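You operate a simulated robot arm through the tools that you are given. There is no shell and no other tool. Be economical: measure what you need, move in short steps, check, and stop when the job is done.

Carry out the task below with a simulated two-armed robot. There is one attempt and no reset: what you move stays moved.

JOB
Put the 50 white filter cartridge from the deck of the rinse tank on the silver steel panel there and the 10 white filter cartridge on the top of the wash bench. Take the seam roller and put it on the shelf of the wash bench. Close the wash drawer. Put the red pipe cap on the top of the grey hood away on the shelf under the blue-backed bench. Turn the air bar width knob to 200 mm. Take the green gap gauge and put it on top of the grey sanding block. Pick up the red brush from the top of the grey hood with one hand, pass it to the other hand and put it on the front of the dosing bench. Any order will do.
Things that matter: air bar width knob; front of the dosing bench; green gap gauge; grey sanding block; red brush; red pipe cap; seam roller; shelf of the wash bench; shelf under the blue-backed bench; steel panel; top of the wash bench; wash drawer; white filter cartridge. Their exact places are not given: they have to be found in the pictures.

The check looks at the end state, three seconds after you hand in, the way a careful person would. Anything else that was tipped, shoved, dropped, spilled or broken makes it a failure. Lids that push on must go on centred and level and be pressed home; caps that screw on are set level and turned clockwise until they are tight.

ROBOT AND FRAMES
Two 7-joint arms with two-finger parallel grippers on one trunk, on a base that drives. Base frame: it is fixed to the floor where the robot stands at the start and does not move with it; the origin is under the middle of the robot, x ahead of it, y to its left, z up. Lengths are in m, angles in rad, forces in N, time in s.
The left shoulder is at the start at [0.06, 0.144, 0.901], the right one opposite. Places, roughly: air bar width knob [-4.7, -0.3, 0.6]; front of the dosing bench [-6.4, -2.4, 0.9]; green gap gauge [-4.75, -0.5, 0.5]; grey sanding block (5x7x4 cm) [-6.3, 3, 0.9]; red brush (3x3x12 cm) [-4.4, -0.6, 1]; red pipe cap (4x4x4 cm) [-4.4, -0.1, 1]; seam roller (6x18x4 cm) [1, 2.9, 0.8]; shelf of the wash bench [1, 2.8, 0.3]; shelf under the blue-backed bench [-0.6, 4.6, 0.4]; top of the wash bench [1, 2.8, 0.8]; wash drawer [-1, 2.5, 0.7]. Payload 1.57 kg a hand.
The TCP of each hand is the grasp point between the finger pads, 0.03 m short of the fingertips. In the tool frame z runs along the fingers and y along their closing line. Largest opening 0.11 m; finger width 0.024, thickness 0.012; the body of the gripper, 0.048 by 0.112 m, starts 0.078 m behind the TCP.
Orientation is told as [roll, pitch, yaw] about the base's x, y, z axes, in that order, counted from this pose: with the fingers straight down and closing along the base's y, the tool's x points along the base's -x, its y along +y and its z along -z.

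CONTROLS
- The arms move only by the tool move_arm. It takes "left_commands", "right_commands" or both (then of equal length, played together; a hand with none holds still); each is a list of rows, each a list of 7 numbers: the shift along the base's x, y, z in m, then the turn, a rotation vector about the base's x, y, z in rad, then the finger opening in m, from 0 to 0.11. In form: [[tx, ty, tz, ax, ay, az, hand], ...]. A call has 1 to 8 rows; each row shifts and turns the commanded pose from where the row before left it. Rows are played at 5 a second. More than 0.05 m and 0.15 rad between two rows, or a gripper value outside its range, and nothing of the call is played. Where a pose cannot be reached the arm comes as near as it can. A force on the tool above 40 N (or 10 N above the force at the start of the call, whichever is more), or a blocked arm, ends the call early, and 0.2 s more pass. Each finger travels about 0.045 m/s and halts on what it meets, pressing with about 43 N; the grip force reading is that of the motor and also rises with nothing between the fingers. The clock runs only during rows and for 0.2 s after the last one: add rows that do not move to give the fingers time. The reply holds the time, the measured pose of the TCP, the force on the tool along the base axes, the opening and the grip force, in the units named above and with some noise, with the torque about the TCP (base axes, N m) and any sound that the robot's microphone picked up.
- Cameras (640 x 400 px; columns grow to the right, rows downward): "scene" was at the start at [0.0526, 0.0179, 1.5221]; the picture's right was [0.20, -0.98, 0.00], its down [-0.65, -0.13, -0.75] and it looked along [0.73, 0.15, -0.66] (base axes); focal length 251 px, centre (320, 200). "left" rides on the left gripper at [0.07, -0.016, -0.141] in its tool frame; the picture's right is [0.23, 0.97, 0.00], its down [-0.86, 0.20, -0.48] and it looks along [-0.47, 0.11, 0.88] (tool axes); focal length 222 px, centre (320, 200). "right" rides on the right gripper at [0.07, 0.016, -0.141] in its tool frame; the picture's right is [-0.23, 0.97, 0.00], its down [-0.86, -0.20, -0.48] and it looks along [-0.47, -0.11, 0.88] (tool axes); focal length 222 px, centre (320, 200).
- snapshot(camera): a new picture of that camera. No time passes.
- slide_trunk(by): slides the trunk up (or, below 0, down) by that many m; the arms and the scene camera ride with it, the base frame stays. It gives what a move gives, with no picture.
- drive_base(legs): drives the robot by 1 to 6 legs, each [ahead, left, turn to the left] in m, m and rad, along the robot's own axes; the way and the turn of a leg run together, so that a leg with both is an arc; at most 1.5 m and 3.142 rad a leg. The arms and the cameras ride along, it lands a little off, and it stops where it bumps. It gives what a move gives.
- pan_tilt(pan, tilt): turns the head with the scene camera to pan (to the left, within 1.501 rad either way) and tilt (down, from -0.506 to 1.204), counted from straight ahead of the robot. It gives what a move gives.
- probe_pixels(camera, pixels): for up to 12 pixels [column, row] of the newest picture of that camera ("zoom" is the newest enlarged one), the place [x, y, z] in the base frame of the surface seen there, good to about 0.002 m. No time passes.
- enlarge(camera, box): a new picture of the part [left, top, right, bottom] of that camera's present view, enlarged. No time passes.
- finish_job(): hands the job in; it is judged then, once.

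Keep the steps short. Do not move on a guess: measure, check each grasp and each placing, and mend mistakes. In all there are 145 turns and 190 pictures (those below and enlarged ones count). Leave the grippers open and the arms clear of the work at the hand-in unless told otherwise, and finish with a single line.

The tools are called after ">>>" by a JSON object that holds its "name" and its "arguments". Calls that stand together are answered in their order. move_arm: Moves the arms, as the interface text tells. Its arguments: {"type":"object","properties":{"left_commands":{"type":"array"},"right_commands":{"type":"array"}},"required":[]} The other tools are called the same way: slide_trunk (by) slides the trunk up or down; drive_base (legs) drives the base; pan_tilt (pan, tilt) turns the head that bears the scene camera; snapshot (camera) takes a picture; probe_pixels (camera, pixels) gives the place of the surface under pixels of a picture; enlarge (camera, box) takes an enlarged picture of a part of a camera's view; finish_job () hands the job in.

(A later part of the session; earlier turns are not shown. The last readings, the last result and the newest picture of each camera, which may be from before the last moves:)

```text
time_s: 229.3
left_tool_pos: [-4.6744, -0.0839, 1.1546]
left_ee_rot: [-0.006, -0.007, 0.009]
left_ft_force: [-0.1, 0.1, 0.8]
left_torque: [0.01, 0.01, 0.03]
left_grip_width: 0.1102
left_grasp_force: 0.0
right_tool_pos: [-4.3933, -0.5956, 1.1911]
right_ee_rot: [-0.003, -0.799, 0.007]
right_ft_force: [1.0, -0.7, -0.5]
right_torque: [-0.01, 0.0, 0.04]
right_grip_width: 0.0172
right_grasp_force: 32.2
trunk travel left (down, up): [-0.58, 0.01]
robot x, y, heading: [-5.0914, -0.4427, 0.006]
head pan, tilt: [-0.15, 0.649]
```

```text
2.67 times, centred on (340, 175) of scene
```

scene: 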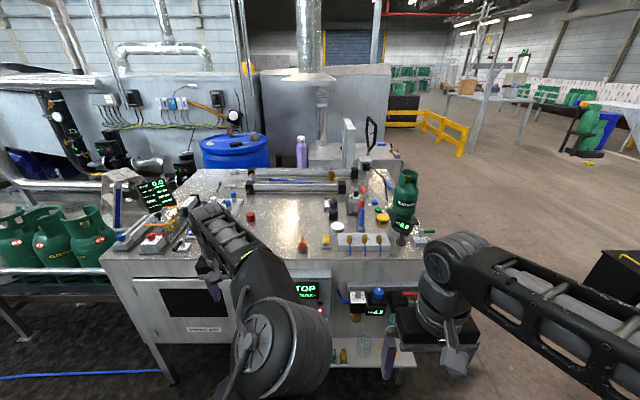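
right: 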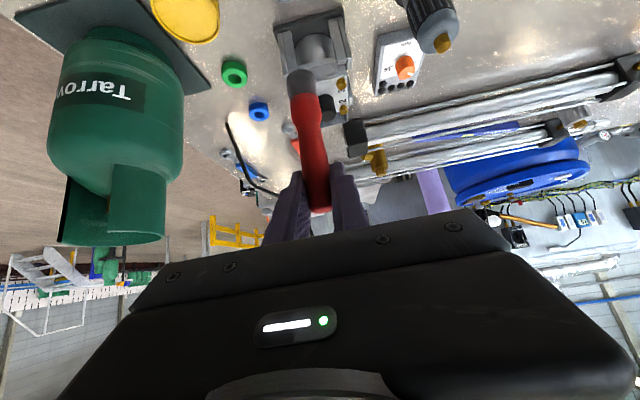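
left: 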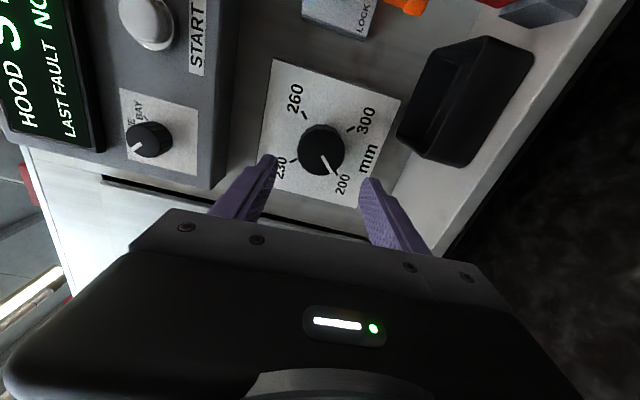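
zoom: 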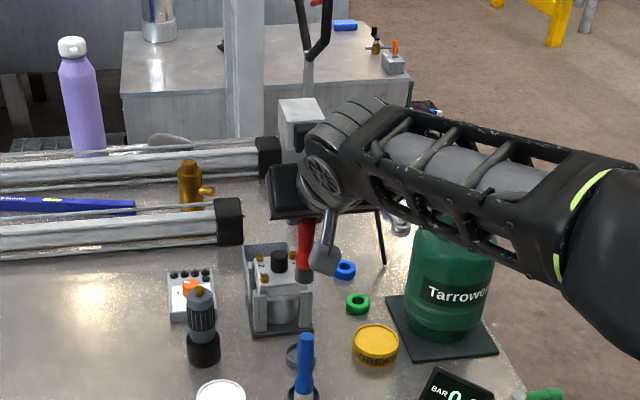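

Brush is out of its cup. Back off 0.38 m to the aisle for the handover.

>>> {"name": "drive_base", "arguments": {"legs": [[-0.38, 0, 0]]}}

>>> {"name": "pan_tilt", "arguments": {"pan": 0.0, "tilt": 0.6}}

>>> {"name": "move_arm", "arguments": {"left_commands": [[0, 0, -0.02, 0, -0.145, 0, 0.09], [0, 0, -0.02, 0, -0.145, 0, 0.07], [0, 0, -0.02, 0, -0.145, 0, 0.07], [0, 0, -0.02, 0, -0.145, 0, 0.07], [0, 0, -0.02, 0, -0.145, 0, 0.07], [0, 0, -0.02, 0, -0.145, 0, 0.07], [0, 0, -0.02, 0, -0.145, 0, 0.07], [0, 0, -0.02, 0, -0.145, 0, 0.07]], "right_commands": [[-0.03, 0.03, 0, 0, 0, 0, 0.01], [-0.03, 0.03, 0, 0, 0, 0, 0.01], [-0.03, 0.03, 0, 0, 0, 0, 0.01], [-0.03, 0.02, 0, 0, 0, 0, 0.01], [-0.03, 0, 0, 0, 0, 0, 0.01], [0, 0, 0, 0, 0, 0, 0.01], [0, 0, 0, 0, 0, 0, 0.01], [0, 0, 0, 0, 0, 0, 0.01]]}}

>>> {"name": "snapshot", "arguments": {"camera": "scene"}}

```text
time_s: 231.7
left_tool_pos: [-5.0547, -0.0867, 1.1546]
left_ee_rot: [-0.004, -0.009, 0.007]
left_ft_force: [0.2, 0.2, 0.6]
left_torque: [-0.01, -0.02, 0.0]
left_grip_width: 0.1098
left_grasp_force: 0.0
right_tool_pos: [-4.7745, -0.5981, 1.191]
right_ee_rot: [-0.003, -0.8, 0.007]
right_ft_force: [-0.4, 0.0, -0.9]
right_torque: [-0.02, 0.0, -0.01]
right_grip_width: 0.0173
right_grasp_force: 32.4
trunk travel left (down, up): [-0.58, 0.01]
robot x, y, heading: [-5.4716, -0.444, 0.006]
head pan, tilt: [-0.15, 0.649]
```

```text
time_s: 232.4
left_tool_pos: [-5.0532, -0.0866, 1.1552]
left_ee_rot: [-0.007, -0.007, 0.007]
left_ft_force: [-0.7, -0.3, 0.8]
left_torque: [0.02, -0.01, 0.01]
left_grip_width: 0.1101
left_grasp_force: 0.0
right_tool_pos: [-4.7727, -0.5982, 1.1906]
right_ee_rot: [-0.003, -0.799, 0.008]
right_ft_force: [-0.6, -0.3, -0.2]
right_torque: [-0.01, 0.01, -0.01]
right_grip_width: 0.0173
right_grasp_force: 32.0
trunk travel left (down, up): [-0.58, 0.01]
robot x, y, heading: [-5.4702, -0.4438, 0.003]
head pan, tilt: [0.0, 0.6]
```

```text
time_s: 234.2
left_tool_pos: [-5.0253, -0.0559, 0.998]
left_ee_rot: [-0.026, -1.17, 0.022]
left_ft_force: [0.5, -0.2, 0.0]
left_torque: [0.04, -0.01, 0.02]
left_grip_width: 0.07
left_grasp_force: 0.0
left hand out of reach, approached as far as the arm can: row 6, 7, 8
right_tool_pos: [-4.9219, -0.4856, 1.1927]
right_ee_rot: [-0.004, -0.8, 0.008]
right_ft_force: [1.1, 0.5, -1.3]
right_torque: [0.0, 0.01, 0.01]
right_grip_width: 0.0176
right_grasp_force: 32.6
trunk travel left (down, up): [-0.58, 0.01]
robot x, y, heading: [-5.4728, -0.4465, 0.01]
head pan, tilt: [0.0, 0.6]
```

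```text
78 pictures are left
```

scene: 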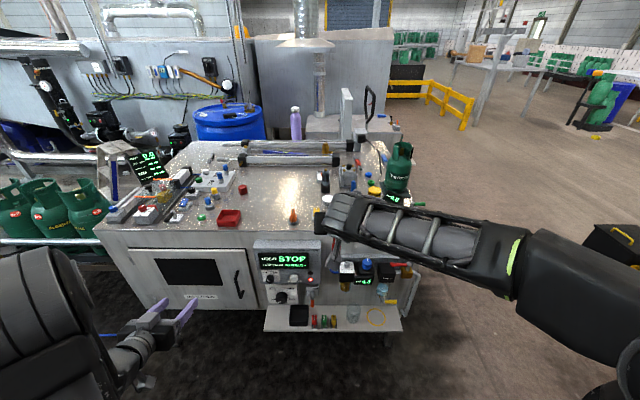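

Move the right hand a bit left to centre and bring the left hand, horizontal, behind the lower part of the brush.

>>> {"name": "move_arm", "arguments": {"left_commands": [[0, -0.042, 0.015, 0, -0.05, 0, 0.07], [0, -0.042, 0.015, 0, -0.05, 0, 0.07], [0, -0.042, 0.015, 0, -0.05, 0, 0.07], [0, -0.042, 0.015, 0, -0.05, 0, 0.07], [0, -0.042, 0.015, 0, -0.05, 0, 0.07], [0, -0.042, 0.015, 0, -0.05, 0, 0.07], [0, -0.042, 0.015, 0, -0.05, 0, 0.07], [0, -0.042, 0.019, 0, -0.05, 0, 0.07]], "right_commands": [[0.01, 0.02, 0, 0, 0, 0, 0.01], [0.01, 0.02, 0, 0, 0, 0, 0.01], [0.01, 0.02, 0, 0, 0, 0, 0.01], [0, 0, 0, 0, 0, 0, 0.01], [0, 0, 0, 0, 0, 0, 0.01], [0, 0, 0, 0, 0, 0, 0.01], [0, 0, 0, 0, 0, 0, 0.01], [0, 0, 0, 0, 0, 0, 0.01]]}}

>>> {"name": "snapshot", "arguments": {"camera": "left"}}

>>> {"name": "snapshot", "arguments": {"camera": "scene"}}

```text
time_s: 236.0
left_tool_pos: [-4.9184, -0.3322, 1.1]
left_ee_rot: [-1.045, -1.564, 1.039]
left_ft_force: [0.1, -0.6, 0.6]
left_torque: [0.0, 0.01, 0.02]
left_grip_width: 0.07
left_grasp_force: 0.0
left hand out of reach, approached as far as the arm can: row 1, 2, 3, 4, 5, 6
right_tool_pos: [-4.893, -0.4282, 1.1912]
right_ee_rot: [-0.003, -0.798, 0.005]
right_ft_force: [0.6, 0.0, -1.7]
right_torque: [0.0, -0.03, 0.02]
right_grip_width: 0.0173
right_grasp_force: 32.3
trunk travel left (down, up): [-0.58, 0.01]
robot x, y, heading: [-5.4715, -0.4458, 0.005]
head pan, tilt: [0.0, 0.6]
```

```text
77 pictures are left
```

left: 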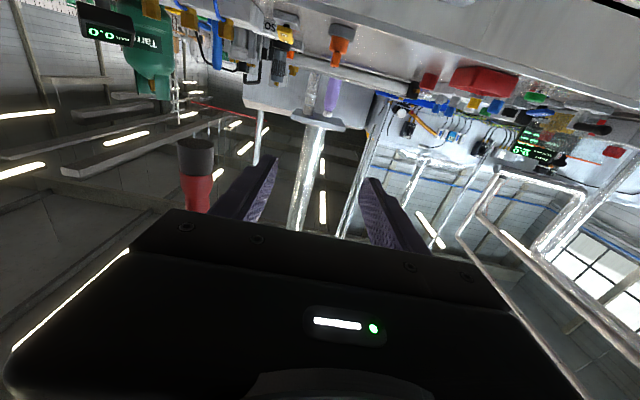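

```text
76 pictures are left
```

scene: 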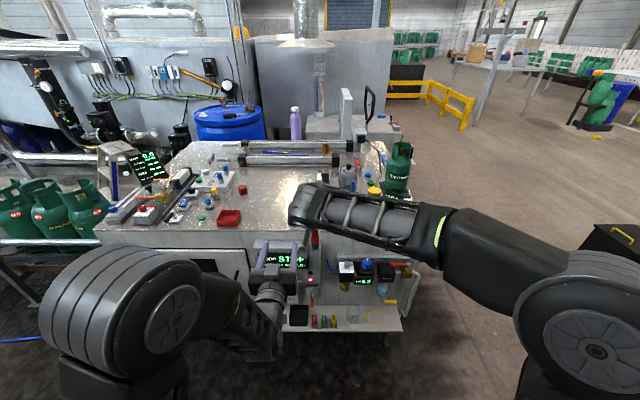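

Left can't fold that close. Instead push the right hand 11 cm forward, then slide the left hand behind the brush.

>>> {"name": "move_arm", "arguments": {"right_commands": [[0.04, 0, 0, 0, 0, 0, 0.01], [0.04, 0, 0, 0, 0, 0, 0.01], [0.03, 0, 0, 0, 0, 0, 0.01], [0, 0, 0, 0, 0, 0, 0.01]]}}

>>> {"name": "move_arm", "arguments": {"left_commands": [[0, -0.03, 0.005, 0, 0, 0, 0.07], [0, -0.035, 0.005, 0, 0, 0, 0.07], [0, -0.031, 0.008, 0, 0, 0, 0.07], [0, 0, 0, 0, 0, 0, 0.07]]}}

>>> {"name": "snapshot", "arguments": {"camera": "left"}}

>>> {"name": "probe_pixels", "arguments": {"camera": "left", "pixels": [[310, 130], [310, 150], [310, 165], [320, 180], [320, 140]]}}

```text
time_s: 237.0
left_tool_pos: [-4.919, -0.33, 1.1008]
left_ee_rot: [-1.098, -1.564, 1.092]
left_ft_force: [-1.7, 0.1, 0.2]
left_torque: [-0.01, -0.01, 0.03]
left_grip_width: 0.0699
left_grasp_force: 0.1
right_tool_pos: [-4.7828, -0.4281, 1.1892]
right_ee_rot: [-0.004, -0.801, 0.006]
right_ft_force: [-0.2, 0.0, -0.1]
right_torque: [-0.03, 0.01, 0.02]
right_grip_width: 0.0176
right_grasp_force: 32.6
trunk travel left (down, up): [-0.58, 0.01]
robot x, y, heading: [-5.4701, -0.4478, 0.003]
head pan, tilt: [0.0, 0.6]
```

```text
time_s: 238.0
left_tool_pos: [-4.9191, -0.4269, 1.1196]
left_ee_rot: [-0.968, -1.562, 0.964]
left_ft_force: [-0.4, 0.9, -0.3]
left_torque: [0.05, -0.01, -0.03]
left_grip_width: 0.0701
left_grasp_force: 0.0
right_tool_pos: [-4.7831, -0.429, 1.1891]
right_ee_rot: [-0.003, -0.799, 0.007]
right_ft_force: [-1.1, 1.1, -0.6]
right_torque: [-0.01, -0.04, 0.01]
right_grip_width: 0.0173
right_grasp_force: 32.6
trunk travel left (down, up): [-0.58, 0.01]
robot x, y, heading: [-5.4726, -0.4478, 0.007]
head pan, tilt: [0.0, 0.6]
```

```text
75 pictures are left
```

left: 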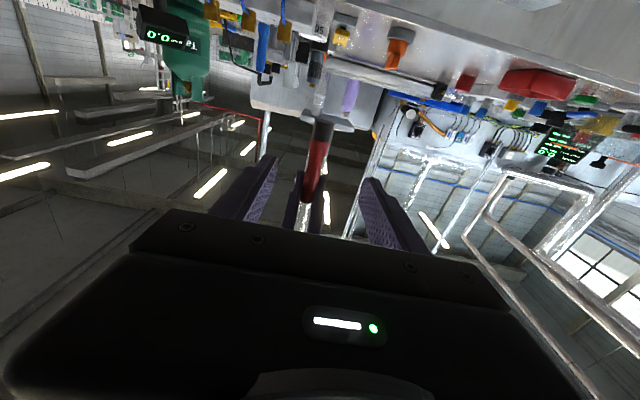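

```text
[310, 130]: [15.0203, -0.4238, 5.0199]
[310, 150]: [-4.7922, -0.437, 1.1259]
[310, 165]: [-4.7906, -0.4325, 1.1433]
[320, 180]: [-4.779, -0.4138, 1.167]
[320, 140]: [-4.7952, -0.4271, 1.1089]
```

Brush is centred between the left fingers. Advance 13 cm and close on the lower handle.

>>> {"name": "move_arm", "arguments": {"left_commands": [[0.045, -0.001, 0, 0, 0, 0, 0.07], [0.045, -0.001, 0, 0, 0, 0, 0.07], [0.043, -0.001, 0, 0, 0, 0, 0.07], [0, 0, 0, 0, 0, 0, 0.04], [0, 0, 0, 0, 0, 0, 0.01], [0, 0, 0, 0, 0, 0, 0.01], [0, 0, 0, 0, 0, 0, 0.01], [0, 0, 0, 0, 0, 0, 0.01]]}}

>>> {"name": "snapshot", "arguments": {"camera": "left"}}

```text
time_s: 239.8
left_tool_pos: [-4.7848, -0.4294, 1.1177]
left_ee_rot: [-0.997, -1.564, 0.993]
left_ft_force: [3.9, 6.0, -0.4]
left_torque: [0.01, 0.18, 0.04]
left_grip_width: 0.0233
left_grasp_force: 33.5
right_tool_pos: [-4.7825, -0.4281, 1.1894]
right_ee_rot: [-0.004, -0.799, 0.007]
right_ft_force: [-4.8, -6.5, 1.2]
right_torque: [-0.37, 0.11, 0.0]
right_grip_width: 0.0173
right_grasp_force: 32.0
trunk travel left (down, up): [-0.58, 0.01]
robot x, y, heading: [-5.4733, -0.4453, 0.006]
head pan, tilt: [0.0, 0.6]
```

```text
74 pictures are left
```

left: 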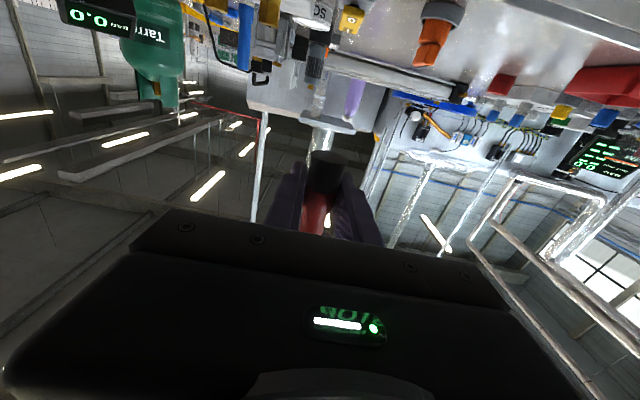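

Both hold it. Open the right hand and withdraw it up-back, then to the right.

>>> {"name": "move_arm", "arguments": {"right_commands": [[0, 0, 0, 0, 0, 0, 0.03], [0, 0, 0, 0, 0, 0, 0.06], [0, 0, 0, 0, 0, 0, 0.07], [-0.02, 0, 0.03, 0, 0, 0, 0.07], [-0.03, -0.01, 0.03, 0, 0, 0, 0.07], [-0.02, -0.035, 0.02, 0, 0, 0, 0.07], [0, -0.045, 0, 0, 0, 0, 0.07], [0, -0.045, 0, 0, 0, 0, 0.07]]}}

>>> {"name": "snapshot", "arguments": {"camera": "scene"}}

```text
time_s: 241.6
left_tool_pos: [-4.7857, -0.432, 1.1189]
left_ee_rot: [-1.036, -1.564, 1.029]
left_ft_force: [0.3, -0.4, -0.3]
left_torque: [0.0, 0.03, -0.01]
left_grip_width: 0.0236
left_grasp_force: 35.4
right_tool_pos: [-4.8515, -0.5621, 1.2716]
right_ee_rot: [-0.002, -0.799, 0.006]
right_ft_force: [-0.5, 0.0, 0.1]
right_torque: [-0.03, 0.03, 0.02]
right_grip_width: 0.0699
right_grasp_force: 0.0
trunk travel left (down, up): [-0.58, 0.01]
robot x, y, heading: [-5.4712, -0.4455, 0.005]
head pan, tilt: [0.0, 0.6]
```

```text
73 pictures are left
```

scene: 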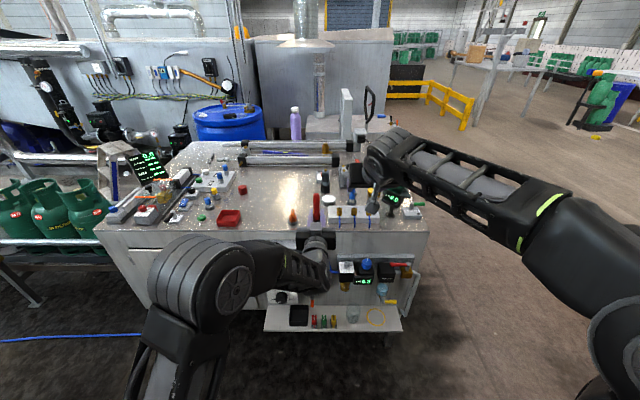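

Left holds the brush alone. Fold both hands: left to vertical (brush goes horizontal), right upright and in.

>>> {"name": "move_arm", "arguments": {"left_commands": [[-0.03, 0.02, 0, 0, 0.148, 0, 0.01], [-0.03, 0.02, 0, 0, 0.148, 0, 0.01], [-0.03, 0.02, 0, 0, 0.148, 0, 0.01], [-0.03, 0.02, 0, 0, 0.148, 0, 0.01], [-0.02, 0.02, 0, 0, 0.148, 0, 0.01], [-0.02, 0.02, 0, 0, 0.148, 0, 0.01], [-0.02, 0.02, 0, 0, 0.148, 0, 0.01], [-0.02, 0.02, 0, 0, 0.148, 0, 0.01]], "right_commands": [[-0.03, 0, -0.01, 0, 0.1, 0, 0.07], [-0.03, 0, -0.01, 0, 0.1, 0, 0.07], [-0.03, 0, -0.01, 0, 0.1, 0, 0.07], [-0.03, 0, -0.02, 0, 0.1, 0, 0.07], [-0.03, 0, -0.02, 0, 0.1, 0, 0.09], [-0.03, 0, -0.02, 0, 0.1, 0, 0.11], [-0.03, 0, -0.02, 0, 0.1, 0, 0.11], [-0.02, 0, -0.02, 0, 0.1, 0, 0.11]]}}

>>> {"name": "move_arm", "arguments": {"left_commands": [[-0.02, 0.02, 0, 0, 0.13, 0, 0.01], [-0.02, 0.02, 0, 0, 0.13, 0, 0.01], [-0.02, 0.02, 0, 0, 0.13, 0, 0.01], [0, 0, 0, 0, 0, 0, 0.01]]}}

>>> {"name": "drive_base", "arguments": {"legs": [[0, -1.15, 0]]}}

>>> {"name": "snapshot", "arguments": {"camera": "left"}}

```text
time_s: 243.4
left_tool_pos: [-4.983, -0.2679, 1.1191]
left_ee_rot: [-0.008, -0.381, 0.007]
left_ft_force: [-0.3, 0.1, 0.3]
left_torque: [-0.02, -0.02, 0.02]
left_grip_width: 0.0233
left_grasp_force: 35.8
right_tool_pos: [-5.0851, -0.5623, 1.1426]
right_ee_rot: [0.001, 0.003, 0.005]
right_ft_force: [-0.5, -0.1, 0.4]
right_torque: [0.0, -0.01, -0.01]
right_grip_width: 0.11
right_grasp_force: 0.1
trunk travel left (down, up): [-0.58, 0.01]
robot x, y, heading: [-5.4729, -0.4452, 0.006]
head pan, tilt: [0.0, 0.6]
```

```text
time_s: 244.4
left_tool_pos: [-5.0437, -0.2071, 1.1204]
left_ee_rot: [-0.005, 0.011, 0.006]
left_ft_force: [-0.3, 0.1, -0.8]
left_torque: [-0.01, -0.01, 0.0]
left_grip_width: 0.0232
left_grasp_force: 35.6
right_tool_pos: [-5.0846, -0.5626, 1.143]
right_ee_rot: [0.003, 0.0, 0.005]
right_ft_force: [1.1, 0.2, 0.2]
right_torque: [-0.02, -0.01, 0.0]
right_grip_width: 0.11
right_grasp_force: 0.0
trunk travel left (down, up): [-0.58, 0.01]
robot x, y, heading: [-5.4723, -0.4452, 0.007]
head pan, tilt: [0.0, 0.6]
```

```text
time_s: 250.2
left_tool_pos: [-5.0372, -1.3505, 1.1206]
left_ee_rot: [-0.005, 0.007, 0.003]
left_ft_force: [0.5, -0.4, -0.5]
left_torque: [0.02, 0.0, 0.02]
left_grip_width: 0.0232
left_grasp_force: 35.6
right_tool_pos: [-5.0788, -1.7042, 1.1423]
right_ee_rot: [0.001, 0.0, 0.002]
right_ft_force: [-0.4, -0.2, 0.3]
right_torque: [0.01, 0.04, -0.04]
right_grip_width: 0.1099
right_grasp_force: 0.1
trunk travel left (down, up): [-0.58, 0.01]
robot x, y, heading: [-5.4696, -1.5881, 0.008]
head pan, tilt: [0.0, 0.6]
```

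```text
72 pictures are left
```

left: 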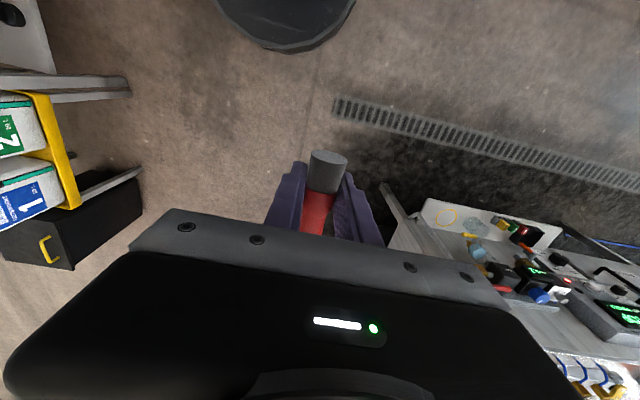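

Turn right to face the dosing bench and look.

>>> {"name": "drive_base", "arguments": {"legs": [[0, 0, -1.575]]}}

>>> {"name": "pan_tilt", "arguments": {"pan": -0.5, "tilt": 0.55}}

>>> {"name": "snapshot", "arguments": {"camera": "scene"}}

```text
time_s: 254.4
left_tool_pos: [-5.23, -2.0163, 1.1201]
left_ee_rot: [-0.006, 0.007, -1.572]
left_ft_force: [-0.2, -0.1, 0.1]
left_torque: [0.01, 0.0, 0.01]
left_grip_width: 0.0233
left_grasp_force: 35.8
right_tool_pos: [-5.5852, -1.972, 1.1426]
right_ee_rot: [0.002, 0.002, -1.571]
right_ft_force: [0.7, -0.4, -1.1]
right_torque: [-0.01, 0.0, 0.0]
right_grip_width: 0.1099
right_grasp_force: 0.2
trunk travel left (down, up): [-0.58, 0.01]
robot x, y, heading: [-5.4649, -1.5885, -1.565]
head pan, tilt: [0.0, 0.6]
```

```text
time_s: 255.4
left_tool_pos: [-5.2299, -2.016, 1.1187]
left_ee_rot: [-0.005, 0.007, -1.57]
left_ft_force: [0.8, 0.6, 0.2]
left_torque: [0.03, 0.01, 0.03]
left_grip_width: 0.0231
left_grasp_force: 35.2
right_tool_pos: [-5.5856, -1.9724, 1.1425]
right_ee_rot: [0.002, 0.0, -1.572]
right_ft_force: [1.0, -0.7, 0.0]
right_torque: [0.02, 0.0, 0.0]
right_grip_width: 0.1099
right_grasp_force: 0.1
trunk travel left (down, up): [-0.58, 0.01]
robot x, y, heading: [-5.466, -1.5866, -1.571]
head pan, tilt: [-0.499, 0.55]
```

```text
71 pictures are left
```

scene: 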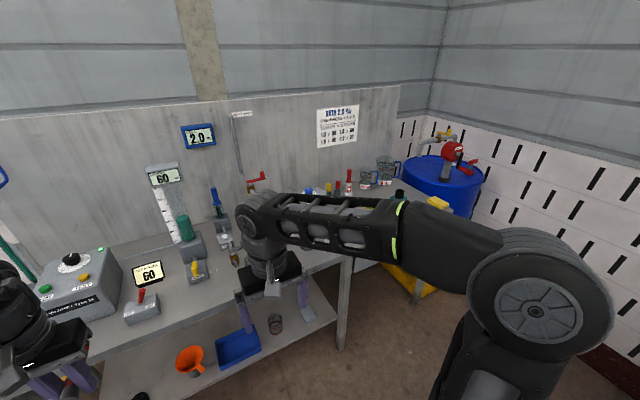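

>>> {"name": "probe_pixels", "arguments": {"camera": "scene", "pixels": [[330, 262], [230, 295], [180, 290], [350, 285], [400, 215], [395, 195], [375, 205], [330, 205], [180, 330], [300, 250], [430, 230]]}}

>>> {"name": "pan_tilt", "arguments": {"pan": -1.45, "tilt": 0.5}}

>>> {"name": "snapshot", "arguments": {"camera": "scene"}}

>>> {"name": "probe_pixels", "arguments": {"camera": "scene", "pixels": [[200, 180], [300, 180], [400, 160], [450, 180], [480, 180], [530, 200], [420, 230], [350, 220], [250, 250], [150, 200]]}}

```text
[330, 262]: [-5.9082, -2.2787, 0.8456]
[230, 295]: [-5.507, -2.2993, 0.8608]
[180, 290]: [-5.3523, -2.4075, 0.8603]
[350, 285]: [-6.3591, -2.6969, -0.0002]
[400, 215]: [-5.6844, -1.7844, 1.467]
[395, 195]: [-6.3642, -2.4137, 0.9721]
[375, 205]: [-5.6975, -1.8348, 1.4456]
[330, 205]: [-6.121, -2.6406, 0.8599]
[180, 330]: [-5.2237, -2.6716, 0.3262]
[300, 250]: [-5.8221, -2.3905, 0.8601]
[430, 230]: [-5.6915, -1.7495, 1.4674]
```

```text
time_s: 256.6
left_tool_pos: [-5.2295, -2.0143, 1.1193]
left_ee_rot: [-0.004, 0.007, -1.57]
left_ft_force: [-0.2, -0.1, 0.4]
left_torque: [0.0, -0.01, 0.0]
left_grip_width: 0.0232
left_grasp_force: 35.8
right_tool_pos: [-5.5845, -1.9713, 1.1426]
right_ee_rot: [0.001, 0.0, -1.573]
right_ft_force: [-0.5, 0.4, -0.1]
right_torque: [-0.01, -0.01, -0.03]
right_grip_width: 0.1102
right_grasp_force: 0.1
trunk travel left (down, up): [-0.58, 0.01]
robot x, y, heading: [-5.4659, -1.5866, -1.565]
head pan, tilt: [-1.45, 0.499]
```

```text
70 pictures are left
```

scene: 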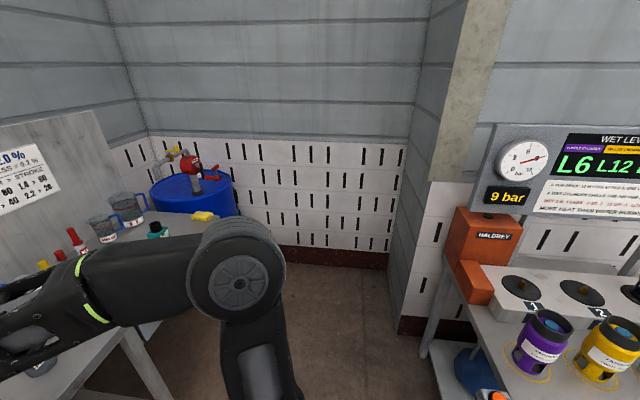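

```text
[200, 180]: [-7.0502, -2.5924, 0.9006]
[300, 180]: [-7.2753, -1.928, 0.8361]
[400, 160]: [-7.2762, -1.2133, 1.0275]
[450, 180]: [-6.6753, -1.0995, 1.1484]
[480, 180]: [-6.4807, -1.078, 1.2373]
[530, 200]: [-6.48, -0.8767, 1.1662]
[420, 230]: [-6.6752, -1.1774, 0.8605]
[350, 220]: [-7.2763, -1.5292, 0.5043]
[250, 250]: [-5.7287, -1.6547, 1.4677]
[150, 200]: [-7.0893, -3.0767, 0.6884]
```

Bench front edge y≈-2.27, top z 0.86. Strafe right 0.75 m and look at the free front area.

>>> {"name": "drive_base", "arguments": {"legs": [[0, -0.75, 0]]}}

>>> {"name": "pan_tilt", "arguments": {"pan": 0.0, "tilt": 0.7}}

>>> {"name": "snapshot", "arguments": {"camera": "scene"}}

```text
time_s: 260.6
left_tool_pos: [-5.9777, -2.0141, 1.1197]
left_ee_rot: [-0.006, 0.008, -1.576]
left_ft_force: [-0.6, -0.5, 0.8]
left_torque: [-0.04, -0.01, 0.0]
left_grip_width: 0.0232
left_grasp_force: 35.3
right_tool_pos: [-6.3317, -1.9696, 1.1425]
right_ee_rot: [0.0, -0.002, -1.579]
right_ft_force: [-0.1, 0.6, 0.1]
right_torque: [-0.06, 0.01, -0.02]
right_grip_width: 0.1099
right_grasp_force: 0.1
trunk travel left (down, up): [-0.58, 0.01]
robot x, y, heading: [-6.2112, -1.5866, -1.581]
head pan, tilt: [-1.45, 0.499]
```

```text
time_s: 262.2
left_tool_pos: [-5.9776, -2.0153, 1.1197]
left_ee_rot: [-0.005, 0.008, -1.576]
left_ft_force: [0.1, -0.7, -0.3]
left_torque: [-0.02, 0.0, 0.02]
left_grip_width: 0.0234
left_grasp_force: 35.9
right_tool_pos: [-6.3315, -1.969, 1.1434]
right_ee_rot: [0.003, -0.001, -1.578]
right_ft_force: [-0.1, -0.6, 0.4]
right_torque: [0.01, -0.03, -0.01]
right_grip_width: 0.11
right_grasp_force: 0.0
trunk travel left (down, up): [-0.58, 0.01]
robot x, y, heading: [-6.2113, -1.5849, -1.576]
head pan, tilt: [0.0, 0.7]
```

```text
69 pictures are left
```

scene: 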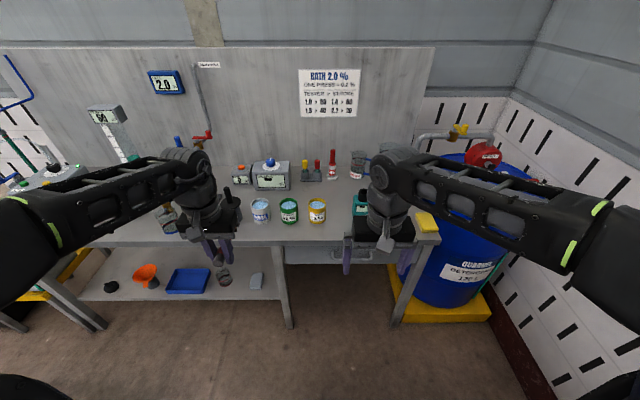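

>>> {"name": "enlarge", "arguments": {"camera": "scene", "box": [130, 150, 450, 270]}}

>>> {"name": "probe_pixels", "arguments": {"camera": "zoom", "pixels": [[260, 120], [315, 125], [370, 125], [260, 155], [340, 160], [420, 150], [430, 130], [430, 175], [590, 145], [320, 178], [400, 165]]}}

```text
2.00 times, centred on (290, 210) of scene
```

zoom: 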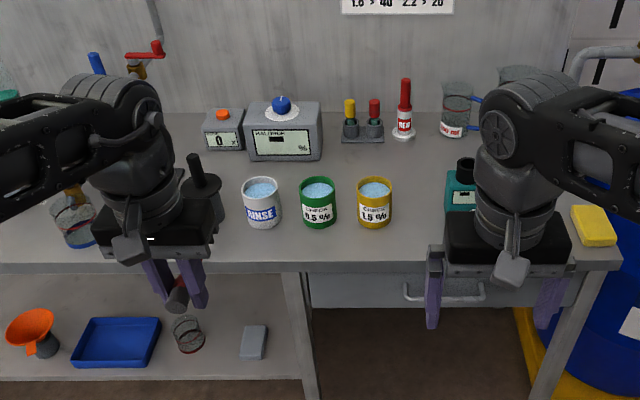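

```text
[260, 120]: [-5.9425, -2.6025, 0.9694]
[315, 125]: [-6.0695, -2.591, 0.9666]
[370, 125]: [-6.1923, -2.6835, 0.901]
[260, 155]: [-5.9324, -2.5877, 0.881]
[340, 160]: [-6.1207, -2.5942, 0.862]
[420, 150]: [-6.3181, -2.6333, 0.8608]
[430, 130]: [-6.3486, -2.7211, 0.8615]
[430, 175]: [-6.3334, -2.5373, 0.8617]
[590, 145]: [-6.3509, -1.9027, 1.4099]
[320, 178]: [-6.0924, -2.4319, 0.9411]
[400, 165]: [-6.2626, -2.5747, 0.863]
```

Free spot at about (-6.32,-2.40) between the yellow cup and the green dispenser. Strafe right 0.2, ahead 0.25.

>>> {"name": "drive_base", "arguments": {"legs": [[0, -0.2, 0.005], [0.25, 0, 0]]}}

>>> {"name": "snapshot", "arguments": {"camera": "scene"}}

>>> {"name": "enlarge", "arguments": {"camera": "scene", "box": [180, 150, 420, 290]}}

```text
time_s: 265.3
left_tool_pos: [-6.1756, -2.2636, 1.1185]
left_ee_rot: [-0.006, 0.008, -1.564]
left_ft_force: [0.0, 0.1, 0.6]
left_torque: [0.02, 0.02, 0.01]
left_grip_width: 0.0234
left_grasp_force: 36.0
right_tool_pos: [-6.5295, -2.2238, 1.1417]
right_ee_rot: [0.002, 0.001, -1.567]
right_ft_force: [0.8, 0.3, -0.5]
right_torque: [0.02, 0.02, -0.02]
right_grip_width: 0.11
right_grasp_force: 0.2
trunk travel left (down, up): [-0.58, 0.01]
robot x, y, heading: [-6.4124, -1.8363, -1.563]
head pan, tilt: [0.0, 0.7]
```

```text
67 pictures are left
```

scene: 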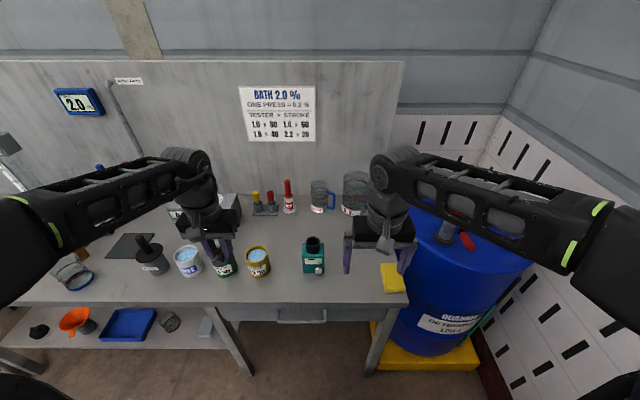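

```text
2.67 times, centred on (300, 220) of scene
```

zoom: 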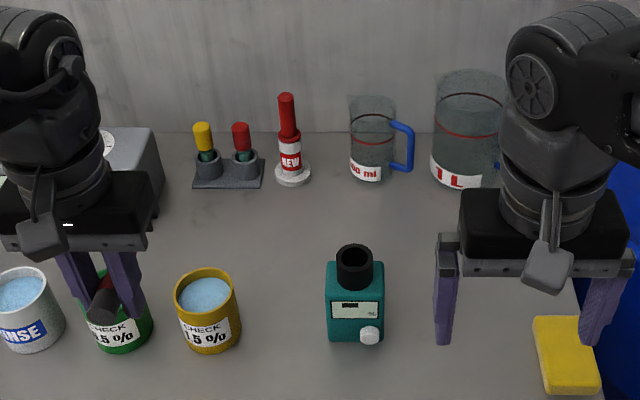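

>>> {"name": "probe_pixels", "arguments": {"camera": "zoom", "pixels": [[238, 310], [282, 310], [326, 310], [385, 310], [450, 370], [535, 340], [355, 250], [282, 360], [208, 285], [355, 370], [282, 260], [430, 390]]}}

```text
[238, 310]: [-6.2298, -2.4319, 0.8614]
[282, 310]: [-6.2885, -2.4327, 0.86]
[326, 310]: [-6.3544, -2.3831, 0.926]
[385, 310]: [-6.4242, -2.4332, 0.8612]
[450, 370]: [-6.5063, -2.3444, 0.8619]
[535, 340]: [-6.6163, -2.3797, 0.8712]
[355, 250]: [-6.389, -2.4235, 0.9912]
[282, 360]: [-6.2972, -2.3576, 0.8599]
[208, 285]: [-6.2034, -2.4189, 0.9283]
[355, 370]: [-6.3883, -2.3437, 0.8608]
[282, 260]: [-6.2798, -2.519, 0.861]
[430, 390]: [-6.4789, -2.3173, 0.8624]
```

Gap A is x -6.23…-6.35. Bring the brush over (-6.292,-2.37) and lower.

>>> {"name": "move_arm", "arguments": {"left_commands": [[-0.03, -0.027, 0, 0, 0, 0, 0.01], [-0.03, -0.027, 0, 0, 0, 0, 0.01], [-0.03, -0.027, 0, 0, 0, 0, 0.01], [-0.0264, -0.0254, -0.02, 0, 0, 0, 0.01], [0, 0, -0.045, 0, 0, 0, 0.01], [0, 0, -0.045, 0, 0, 0, 0.01], [0, 0, -0.045, 0, 0, 0, 0.01], [0, 0, 0, 0, 0, 0, 0.01]]}}

>>> {"name": "snapshot", "arguments": {"camera": "left"}}

>>> {"name": "enlarge", "arguments": {"camera": "scene", "box": [200, 200, 360, 320]}}

```text
time_s: 267.1
left_tool_pos: [-6.2913, -2.3712, 0.9633]
left_ee_rot: [-0.006, 0.007, -1.565]
left_ft_force: [0.0, 0.1, 0.5]
left_torque: [0.01, -0.03, -0.03]
left_grip_width: 0.0234
left_grasp_force: 36.0
right_tool_pos: [-6.5314, -2.2227, 1.1427]
right_ee_rot: [0.002, 0.0, -1.568]
right_ft_force: [0.6, -0.4, -0.5]
right_torque: [0.0, -0.02, 0.02]
right_grip_width: 0.1101
right_grasp_force: 0.1
trunk travel left (down, up): [-0.58, 0.01]
robot x, y, heading: [-6.4125, -1.835, -1.569]
head pan, tilt: [0.0, 0.7]
```

```text
65 pictures are left
```

left: 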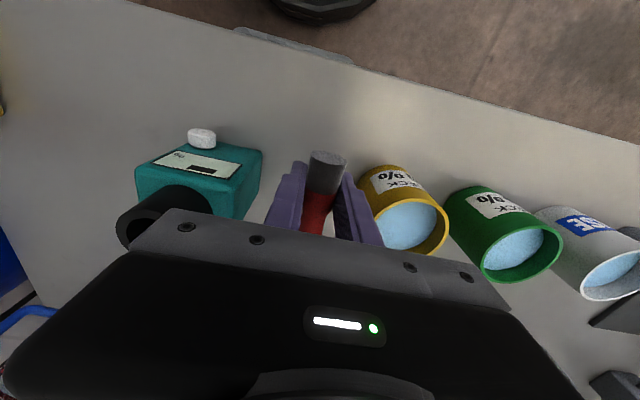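

```text
3.33 times, centred on (280, 260) of scene
```

zoom: 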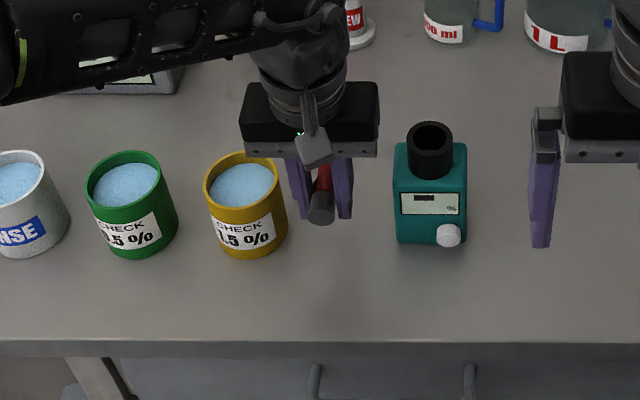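

Shift 6 mm toward the dispenser and lower until the fingertips meet the bench.

>>> {"name": "move_arm", "arguments": {"left_commands": [[-0.006, 0, -0.03, 0, 0, 0, 0.01], [0, 0, -0.03, 0, 0, 0, 0.01], [0, 0, -0.006, 0, 0, 0, 0.01], [0, 0, -0.002, 0, 0, 0, 0.01], [0, 0, -0.002, 0, 0, 0, 0.01], [0, 0, -0.002, 0, 0, 0, 0.01]]}}

>>> {"name": "snapshot", "arguments": {"camera": "left"}}

```text
time_s: 268.5
left_tool_pos: [-6.2983, -2.3696, 0.8918]
left_ee_rot: [-0.006, 0.008, -1.563]
left_ft_force: [0.1, -0.6, -0.9]
left_torque: [0.02, 0.01, -0.02]
left_grip_width: 0.0234
left_grasp_force: 35.8
right_tool_pos: [-6.5318, -2.2226, 1.1416]
right_ee_rot: [0.001, 0.0, -1.568]
right_ft_force: [-0.6, -0.7, -0.2]
right_torque: [0.01, -0.03, -0.04]
right_grip_width: 0.1097
right_grasp_force: 0.1
trunk travel left (down, up): [-0.58, 0.01]
robot x, y, heading: [-6.4143, -1.8342, -1.565]
head pan, tilt: [0.0, 0.7]
```

```text
63 pictures are left
```

left: 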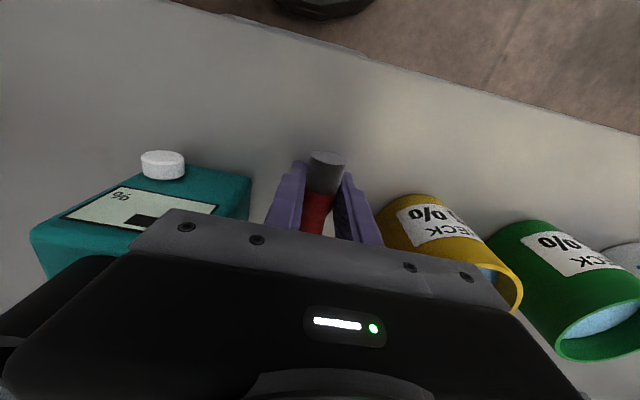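

Fingertips at the bench. Open a little so the brush settles.

>>> {"name": "move_arm", "arguments": {"left_commands": [[0, 0, 0, 0, 0, 0, 0.026], [0, 0, 0, 0, 0, 0, 0.03], [0, 0, 0, 0, 0, 0, 0.038], [0, 0, 0, 0, 0, 0, 0.042]]}}

>>> {"name": "snapshot", "arguments": {"camera": "left"}}

```text
time_s: 269.5
left_tool_pos: [-6.298, -2.37, 0.8937]
left_ee_rot: [-0.005, 0.008, -1.566]
left_ft_force: [-0.4, -0.1, 0.7]
left_torque: [0.02, 0.05, 0.01]
left_grip_width: 0.0423
left_grasp_force: 0.1
right_tool_pos: [-6.5308, -2.2214, 1.142]
right_ee_rot: [0.002, -0.001, -1.568]
right_ft_force: [0.7, 0.6, 0.0]
right_torque: [0.0, 0.02, -0.01]
right_grip_width: 0.1099
right_grasp_force: 0.1
trunk travel left (down, up): [-0.58, 0.01]
robot x, y, heading: [-6.4128, -1.8391, -1.563]
head pan, tilt: [0.0, 0.7]
```

```text
62 pictures are left
```

left: 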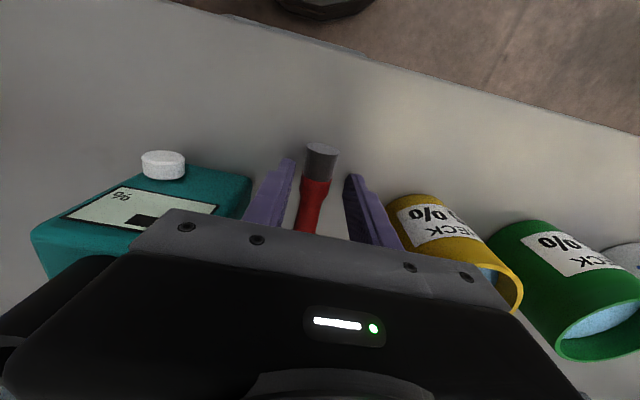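

Brush lies on the bench. Raise the left hand straight up and check.

>>> {"name": "move_arm", "arguments": {"left_commands": [[0, 0, 0.02, 0, 0, 0, 0.042], [0, 0, 0.04, 0, 0, 0, 0.042], [0, 0, 0.045, 0, 0, 0, 0.05], [0, 0, 0.045, 0, 0, 0, 0.08], [0.03, 0.03, 0.02, 0, 0, 0, 0.11], [0.03, 0.03, 0.02, 0, 0, 0, 0.11], [0.03, 0.03, 0, 0, 0, 0, 0.11]]}}

>>> {"name": "enlarge", "arguments": {"camera": "scene", "box": [200, 200, 360, 320]}}

```text
time_s: 271.1
left_tool_pos: [-6.2091, -2.2769, 1.0824]
left_ee_rot: [-0.006, 0.007, -1.568]
left_ft_force: [0.2, 0.6, 0.6]
left_torque: [-0.01, 0.01, -0.04]
left_grip_width: 0.11
left_grasp_force: 0.1
right_tool_pos: [-6.5309, -2.2209, 1.1424]
right_ee_rot: [0.001, -0.001, -1.566]
right_ft_force: [0.2, -1.0, -0.2]
right_torque: [-0.05, -0.01, -0.02]
right_grip_width: 0.1101
right_grasp_force: 0.1
trunk travel left (down, up): [-0.58, 0.01]
robot x, y, heading: [-6.4139, -1.8379, -1.567]
head pan, tilt: [0.0, 0.7]
```

```text
3.33 times, centred on (280, 260) of scene
```

zoom: 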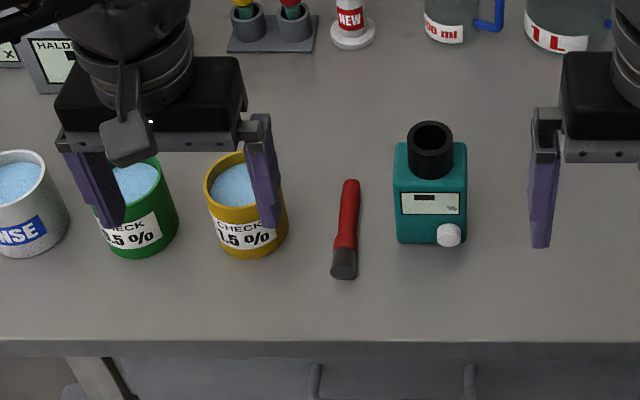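

Brush is in place. Now return to the hood: back, left, turn, left.

>>> {"name": "drive_base", "arguments": {"legs": [[-0.25, 0, 0], [0, 0.94, 0], [0, 0, 1.57], [0, 1.35, 0]]}}

>>> {"name": "snapshot", "arguments": {"camera": "scene"}}

```text
time_s: 287.6
left_tool_pos: [-5.0693, -0.0072, 1.0821]
left_ee_rot: [-0.004, 0.006, 0.033]
left_ft_force: [-0.1, -0.1, -0.4]
left_torque: [-0.01, -0.03, 0.01]
left_grip_width: 0.1101
left_grasp_force: 0.1
right_tool_pos: [-5.1178, -0.3325, 1.1424]
right_ee_rot: [0.002, 0.0, 0.032]
right_ft_force: [-0.2, -0.2, -0.2]
right_torque: [0.0, 0.0, -0.01]
right_grip_width: 0.11
right_grasp_force: 0.1
trunk travel left (down, up): [-0.58, 0.01]
robot x, y, heading: [-5.5059, -0.2268, 0.034]
head pan, tilt: [0.0, 0.7]
```

```text
60 pictures are left
```

scene: 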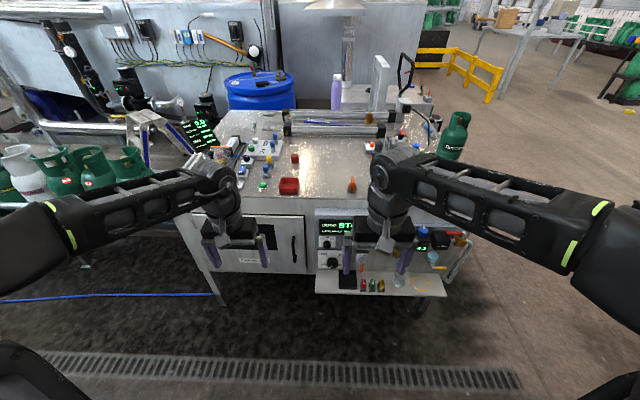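

Straighten and drive in 0.41; raise and tilt the left hand; zoom on the red cap.

>>> {"name": "drive_base", "arguments": {"legs": [[0, 0, -0.034], [0.41, 0.01, 0]]}}

>>> {"name": "move_arm", "arguments": {"left_commands": [[0, -0.01, 0.03, 0, -0.135, 0, 0.11], [0, -0.01, 0.03, 0, -0.135, 0, 0.11], [0, -0.01, 0.03, 0, -0.135, 0, 0.11], [0, 0, 0.02, 0, -0.135, 0, 0.09], [0.01, 0, 0, 0, -0.135, 0, 0.08], [0.01, 0, 0, 0, -0.125, 0, 0.08], [0, 0, 0, 0, 0, 0, 0.08]]}}

>>> {"name": "enlarge", "arguments": {"camera": "scene", "box": [220, 110, 380, 240]}}

```text
time_s: 290.5
left_tool_pos: [-4.6531, -0.0149, 1.0817]
left_ee_rot: [-0.006, 0.006, -0.005]
left_ft_force: [-0.1, 0.7, 0.2]
left_torque: [-0.02, 0.05, 0.0]
left_grip_width: 0.1099
left_grasp_force: 0.1
right_tool_pos: [-4.7136, -0.3361, 1.1426]
right_ee_rot: [0.001, 0.002, -0.005]
right_ft_force: [0.8, 0.6, 0.8]
right_torque: [-0.01, 0.04, -0.01]
right_grip_width: 0.11
right_grasp_force: 0.1
trunk travel left (down, up): [-0.58, 0.01]
robot x, y, heading: [-5.1015, -0.2135, -0.003]
head pan, tilt: [0.0, 0.7]
```

```text
time_s: 292.1
left_tool_pos: [-4.6351, -0.0466, 1.1932]
left_ee_rot: [-0.002, -0.794, -0.005]
left_ft_force: [-0.2, -0.1, 0.1]
left_torque: [0.0, -0.01, -0.01]
left_grip_width: 0.08
left_grasp_force: 0.0
right_tool_pos: [-4.7134, -0.336, 1.1432]
right_ee_rot: [0.003, -0.001, -0.006]
right_ft_force: [-0.7, 0.0, 0.3]
right_torque: [-0.03, -0.01, -0.01]
right_grip_width: 0.1102
right_grasp_force: 0.1
trunk travel left (down, up): [-0.58, 0.01]
robot x, y, heading: [-5.0998, -0.2151, -0.003]
head pan, tilt: [0.0, 0.7]
```

```text
3.08 times, centred on (300, 175) of scene
```

zoom: 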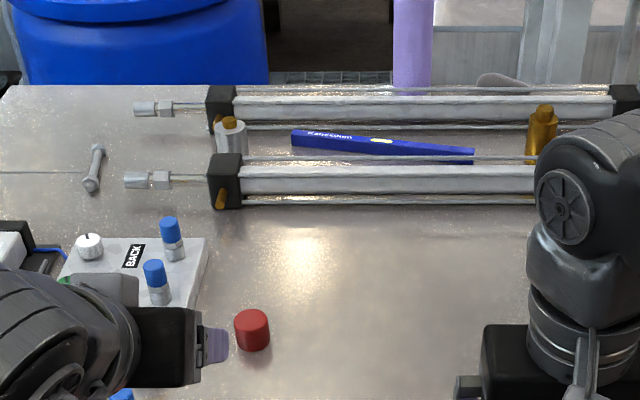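

>>> {"name": "probe_pixels", "arguments": {"camera": "zoom", "pixels": [[252, 317], [238, 318], [267, 318], [252, 310], [252, 345], [200, 290], [285, 340]]}}

>>> {"name": "move_arm", "arguments": {"left_commands": [[0.045, -0.008, -0.02, 0, 0, 0, 0.08], [0.045, -0.008, -0.02, 0, 0, 0, 0.08], [0.045, -0.008, -0.02, 0, 0, 0, 0.08], [0.02, -0.003, -0.03, 0, 0, 0, 0.08], [0, 0, 0, 0, 0, 0, 0.08]]}}

>>> {"name": "snapshot", "arguments": {"camera": "left"}}

```text
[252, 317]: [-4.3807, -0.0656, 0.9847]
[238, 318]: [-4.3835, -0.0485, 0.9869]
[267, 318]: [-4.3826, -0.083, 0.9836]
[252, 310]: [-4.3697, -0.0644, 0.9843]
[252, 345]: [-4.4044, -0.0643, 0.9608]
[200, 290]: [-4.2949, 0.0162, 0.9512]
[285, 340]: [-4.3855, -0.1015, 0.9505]
```

```text
time_s: 293.3
left_tool_pos: [-4.4802, -0.0704, 1.1051]
left_ee_rot: [-0.003, -0.792, -0.006]
left_ft_force: [0.4, 0.4, -0.1]
left_torque: [-0.03, 0.01, 0.01]
left_grip_width: 0.0801
left_grasp_force: 0.1
right_tool_pos: [-4.7122, -0.3361, 1.143]
right_ee_rot: [0.0, -0.001, -0.006]
right_ft_force: [-0.3, -0.3, 0.7]
right_torque: [0.04, 0.0, 0.01]
right_grip_width: 0.1099
right_grasp_force: 0.1
trunk travel left (down, up): [-0.58, 0.01]
robot x, y, heading: [-5.0975, -0.2156, -0.001]
head pan, tilt: [0.0, 0.7]
```

```text
58 pictures are left
```

left: 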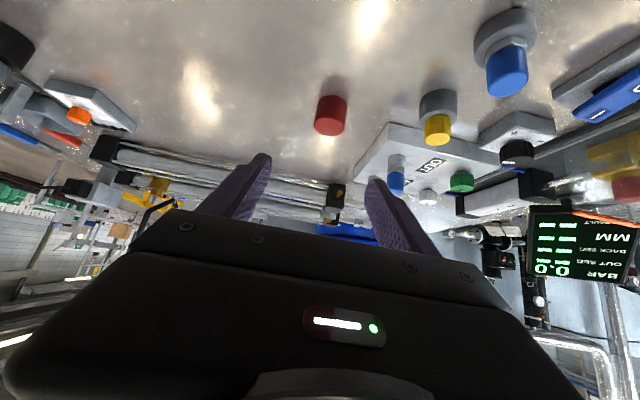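

Cap centre (-4.386,-0.066), top 0.985. Approach along the tool axis.

>>> {"name": "move_arm", "arguments": {"left_commands": [[0.0165, 0.0044, -0.03, 0, 0, 0, 0.06], [0, 0, -0.029, 0, 0, 0, 0.06], [0.0215, 0, -0.021, 0, 0, 0, 0.06], [0.0215, 0, -0.021, 0, 0, 0, 0.06], [0.0212, 0, -0.021, 0, 0, 0, 0.06], [0, 0, 0, 0, 0, 0, 0.06]]}}

>>> {"name": "snapshot", "arguments": {"camera": "left"}}

>>> {"name": "enlarge", "arguments": {"camera": "scene", "box": [200, 150, 340, 250]}}

```text
time_s: 294.7
left_tool_pos: [-4.4005, -0.0674, 0.9827]
left_ee_rot: [-0.002, -0.792, -0.006]
left_ft_force: [-0.3, 0.4, 0.0]
left_torque: [-0.01, 0.0, -0.01]
left_grip_width: 0.0599
left_grasp_force: 0.1
right_tool_pos: [-4.7141, -0.3363, 1.1423]
right_ee_rot: [0.002, 0.0, -0.006]
right_ft_force: [0.7, -0.4, 0.0]
right_torque: [-0.04, -0.01, 0.01]
right_grip_width: 0.11
right_grasp_force: 0.1
trunk travel left (down, up): [-0.58, 0.01]
robot x, y, heading: [-5.1023, -0.2133, -0.001]
head pan, tilt: [0.0, 0.7]
```

```text
57 pictures are left
```

left: 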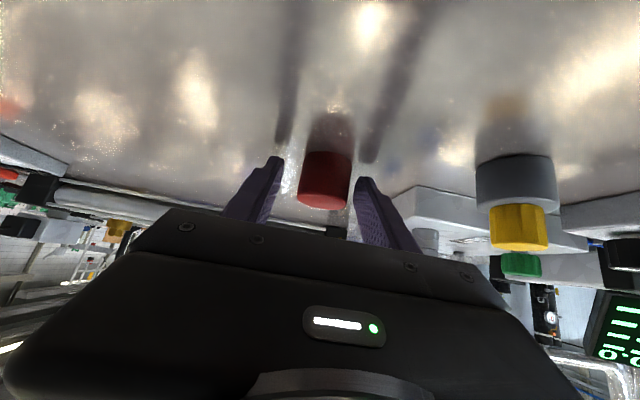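

```text
4.00 times, centred on (270, 200) of scene
```

zoom: 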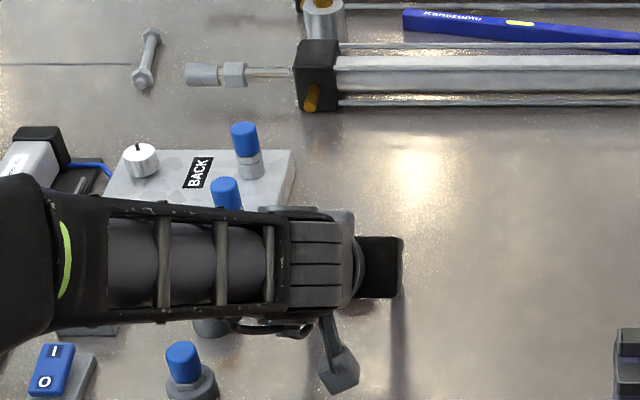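

Cap is between the pads. Close and lift.

>>> {"name": "move_arm", "arguments": {"left_commands": [[0, 0, 0, 0, 0, 0, 0.04], [0, 0, 0, 0, 0, 0, 0.02], [0, 0, 0, 0, 0, 0, 0.02], [0, 0, 0, 0, 0, 0, 0.02], [0, 0, 0.03, 0, 0, 0, 0.02], [0, 0, 0.04, 0, 0, 0, 0.02], [0, 0, 0.04, 0, 0, 0, 0.02], [-0.03, 0, 0.03, 0, 0, 0, 0.02]]}}

>>> {"name": "snapshot", "arguments": {"camera": "left"}}

```text
time_s: 296.5
left_tool_pos: [-4.4323, -0.0669, 1.1213]
left_ee_rot: [0.001, -0.792, -0.004]
left_ft_force: [0.0, -0.1, -0.6]
left_torque: [0.01, -0.05, 0.0]
left_grip_width: 0.0364
left_grasp_force: 43.2
right_tool_pos: [-4.7149, -0.3363, 1.1428]
right_ee_rot: [0.0, -0.001, -0.006]
right_ft_force: [-0.7, 0.6, 0.0]
right_torque: [-0.01, -0.01, 0.0]
right_grip_width: 0.11
right_grasp_force: 0.1
trunk travel left (down, up): [-0.58, 0.01]
robot x, y, heading: [-5.0982, -0.2154, -0.002]
head pan, tilt: [0.0, 0.7]
```

```text
55 pictures are left
```

left: 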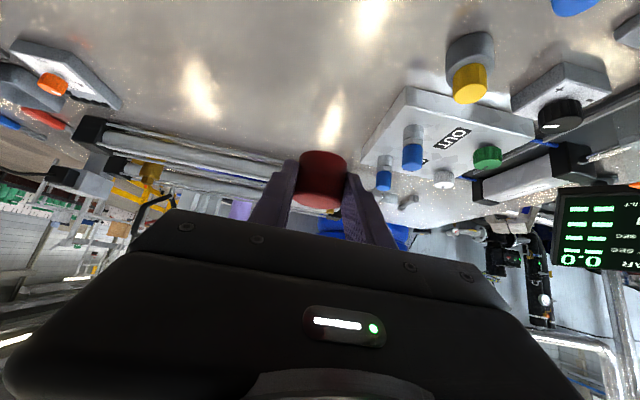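

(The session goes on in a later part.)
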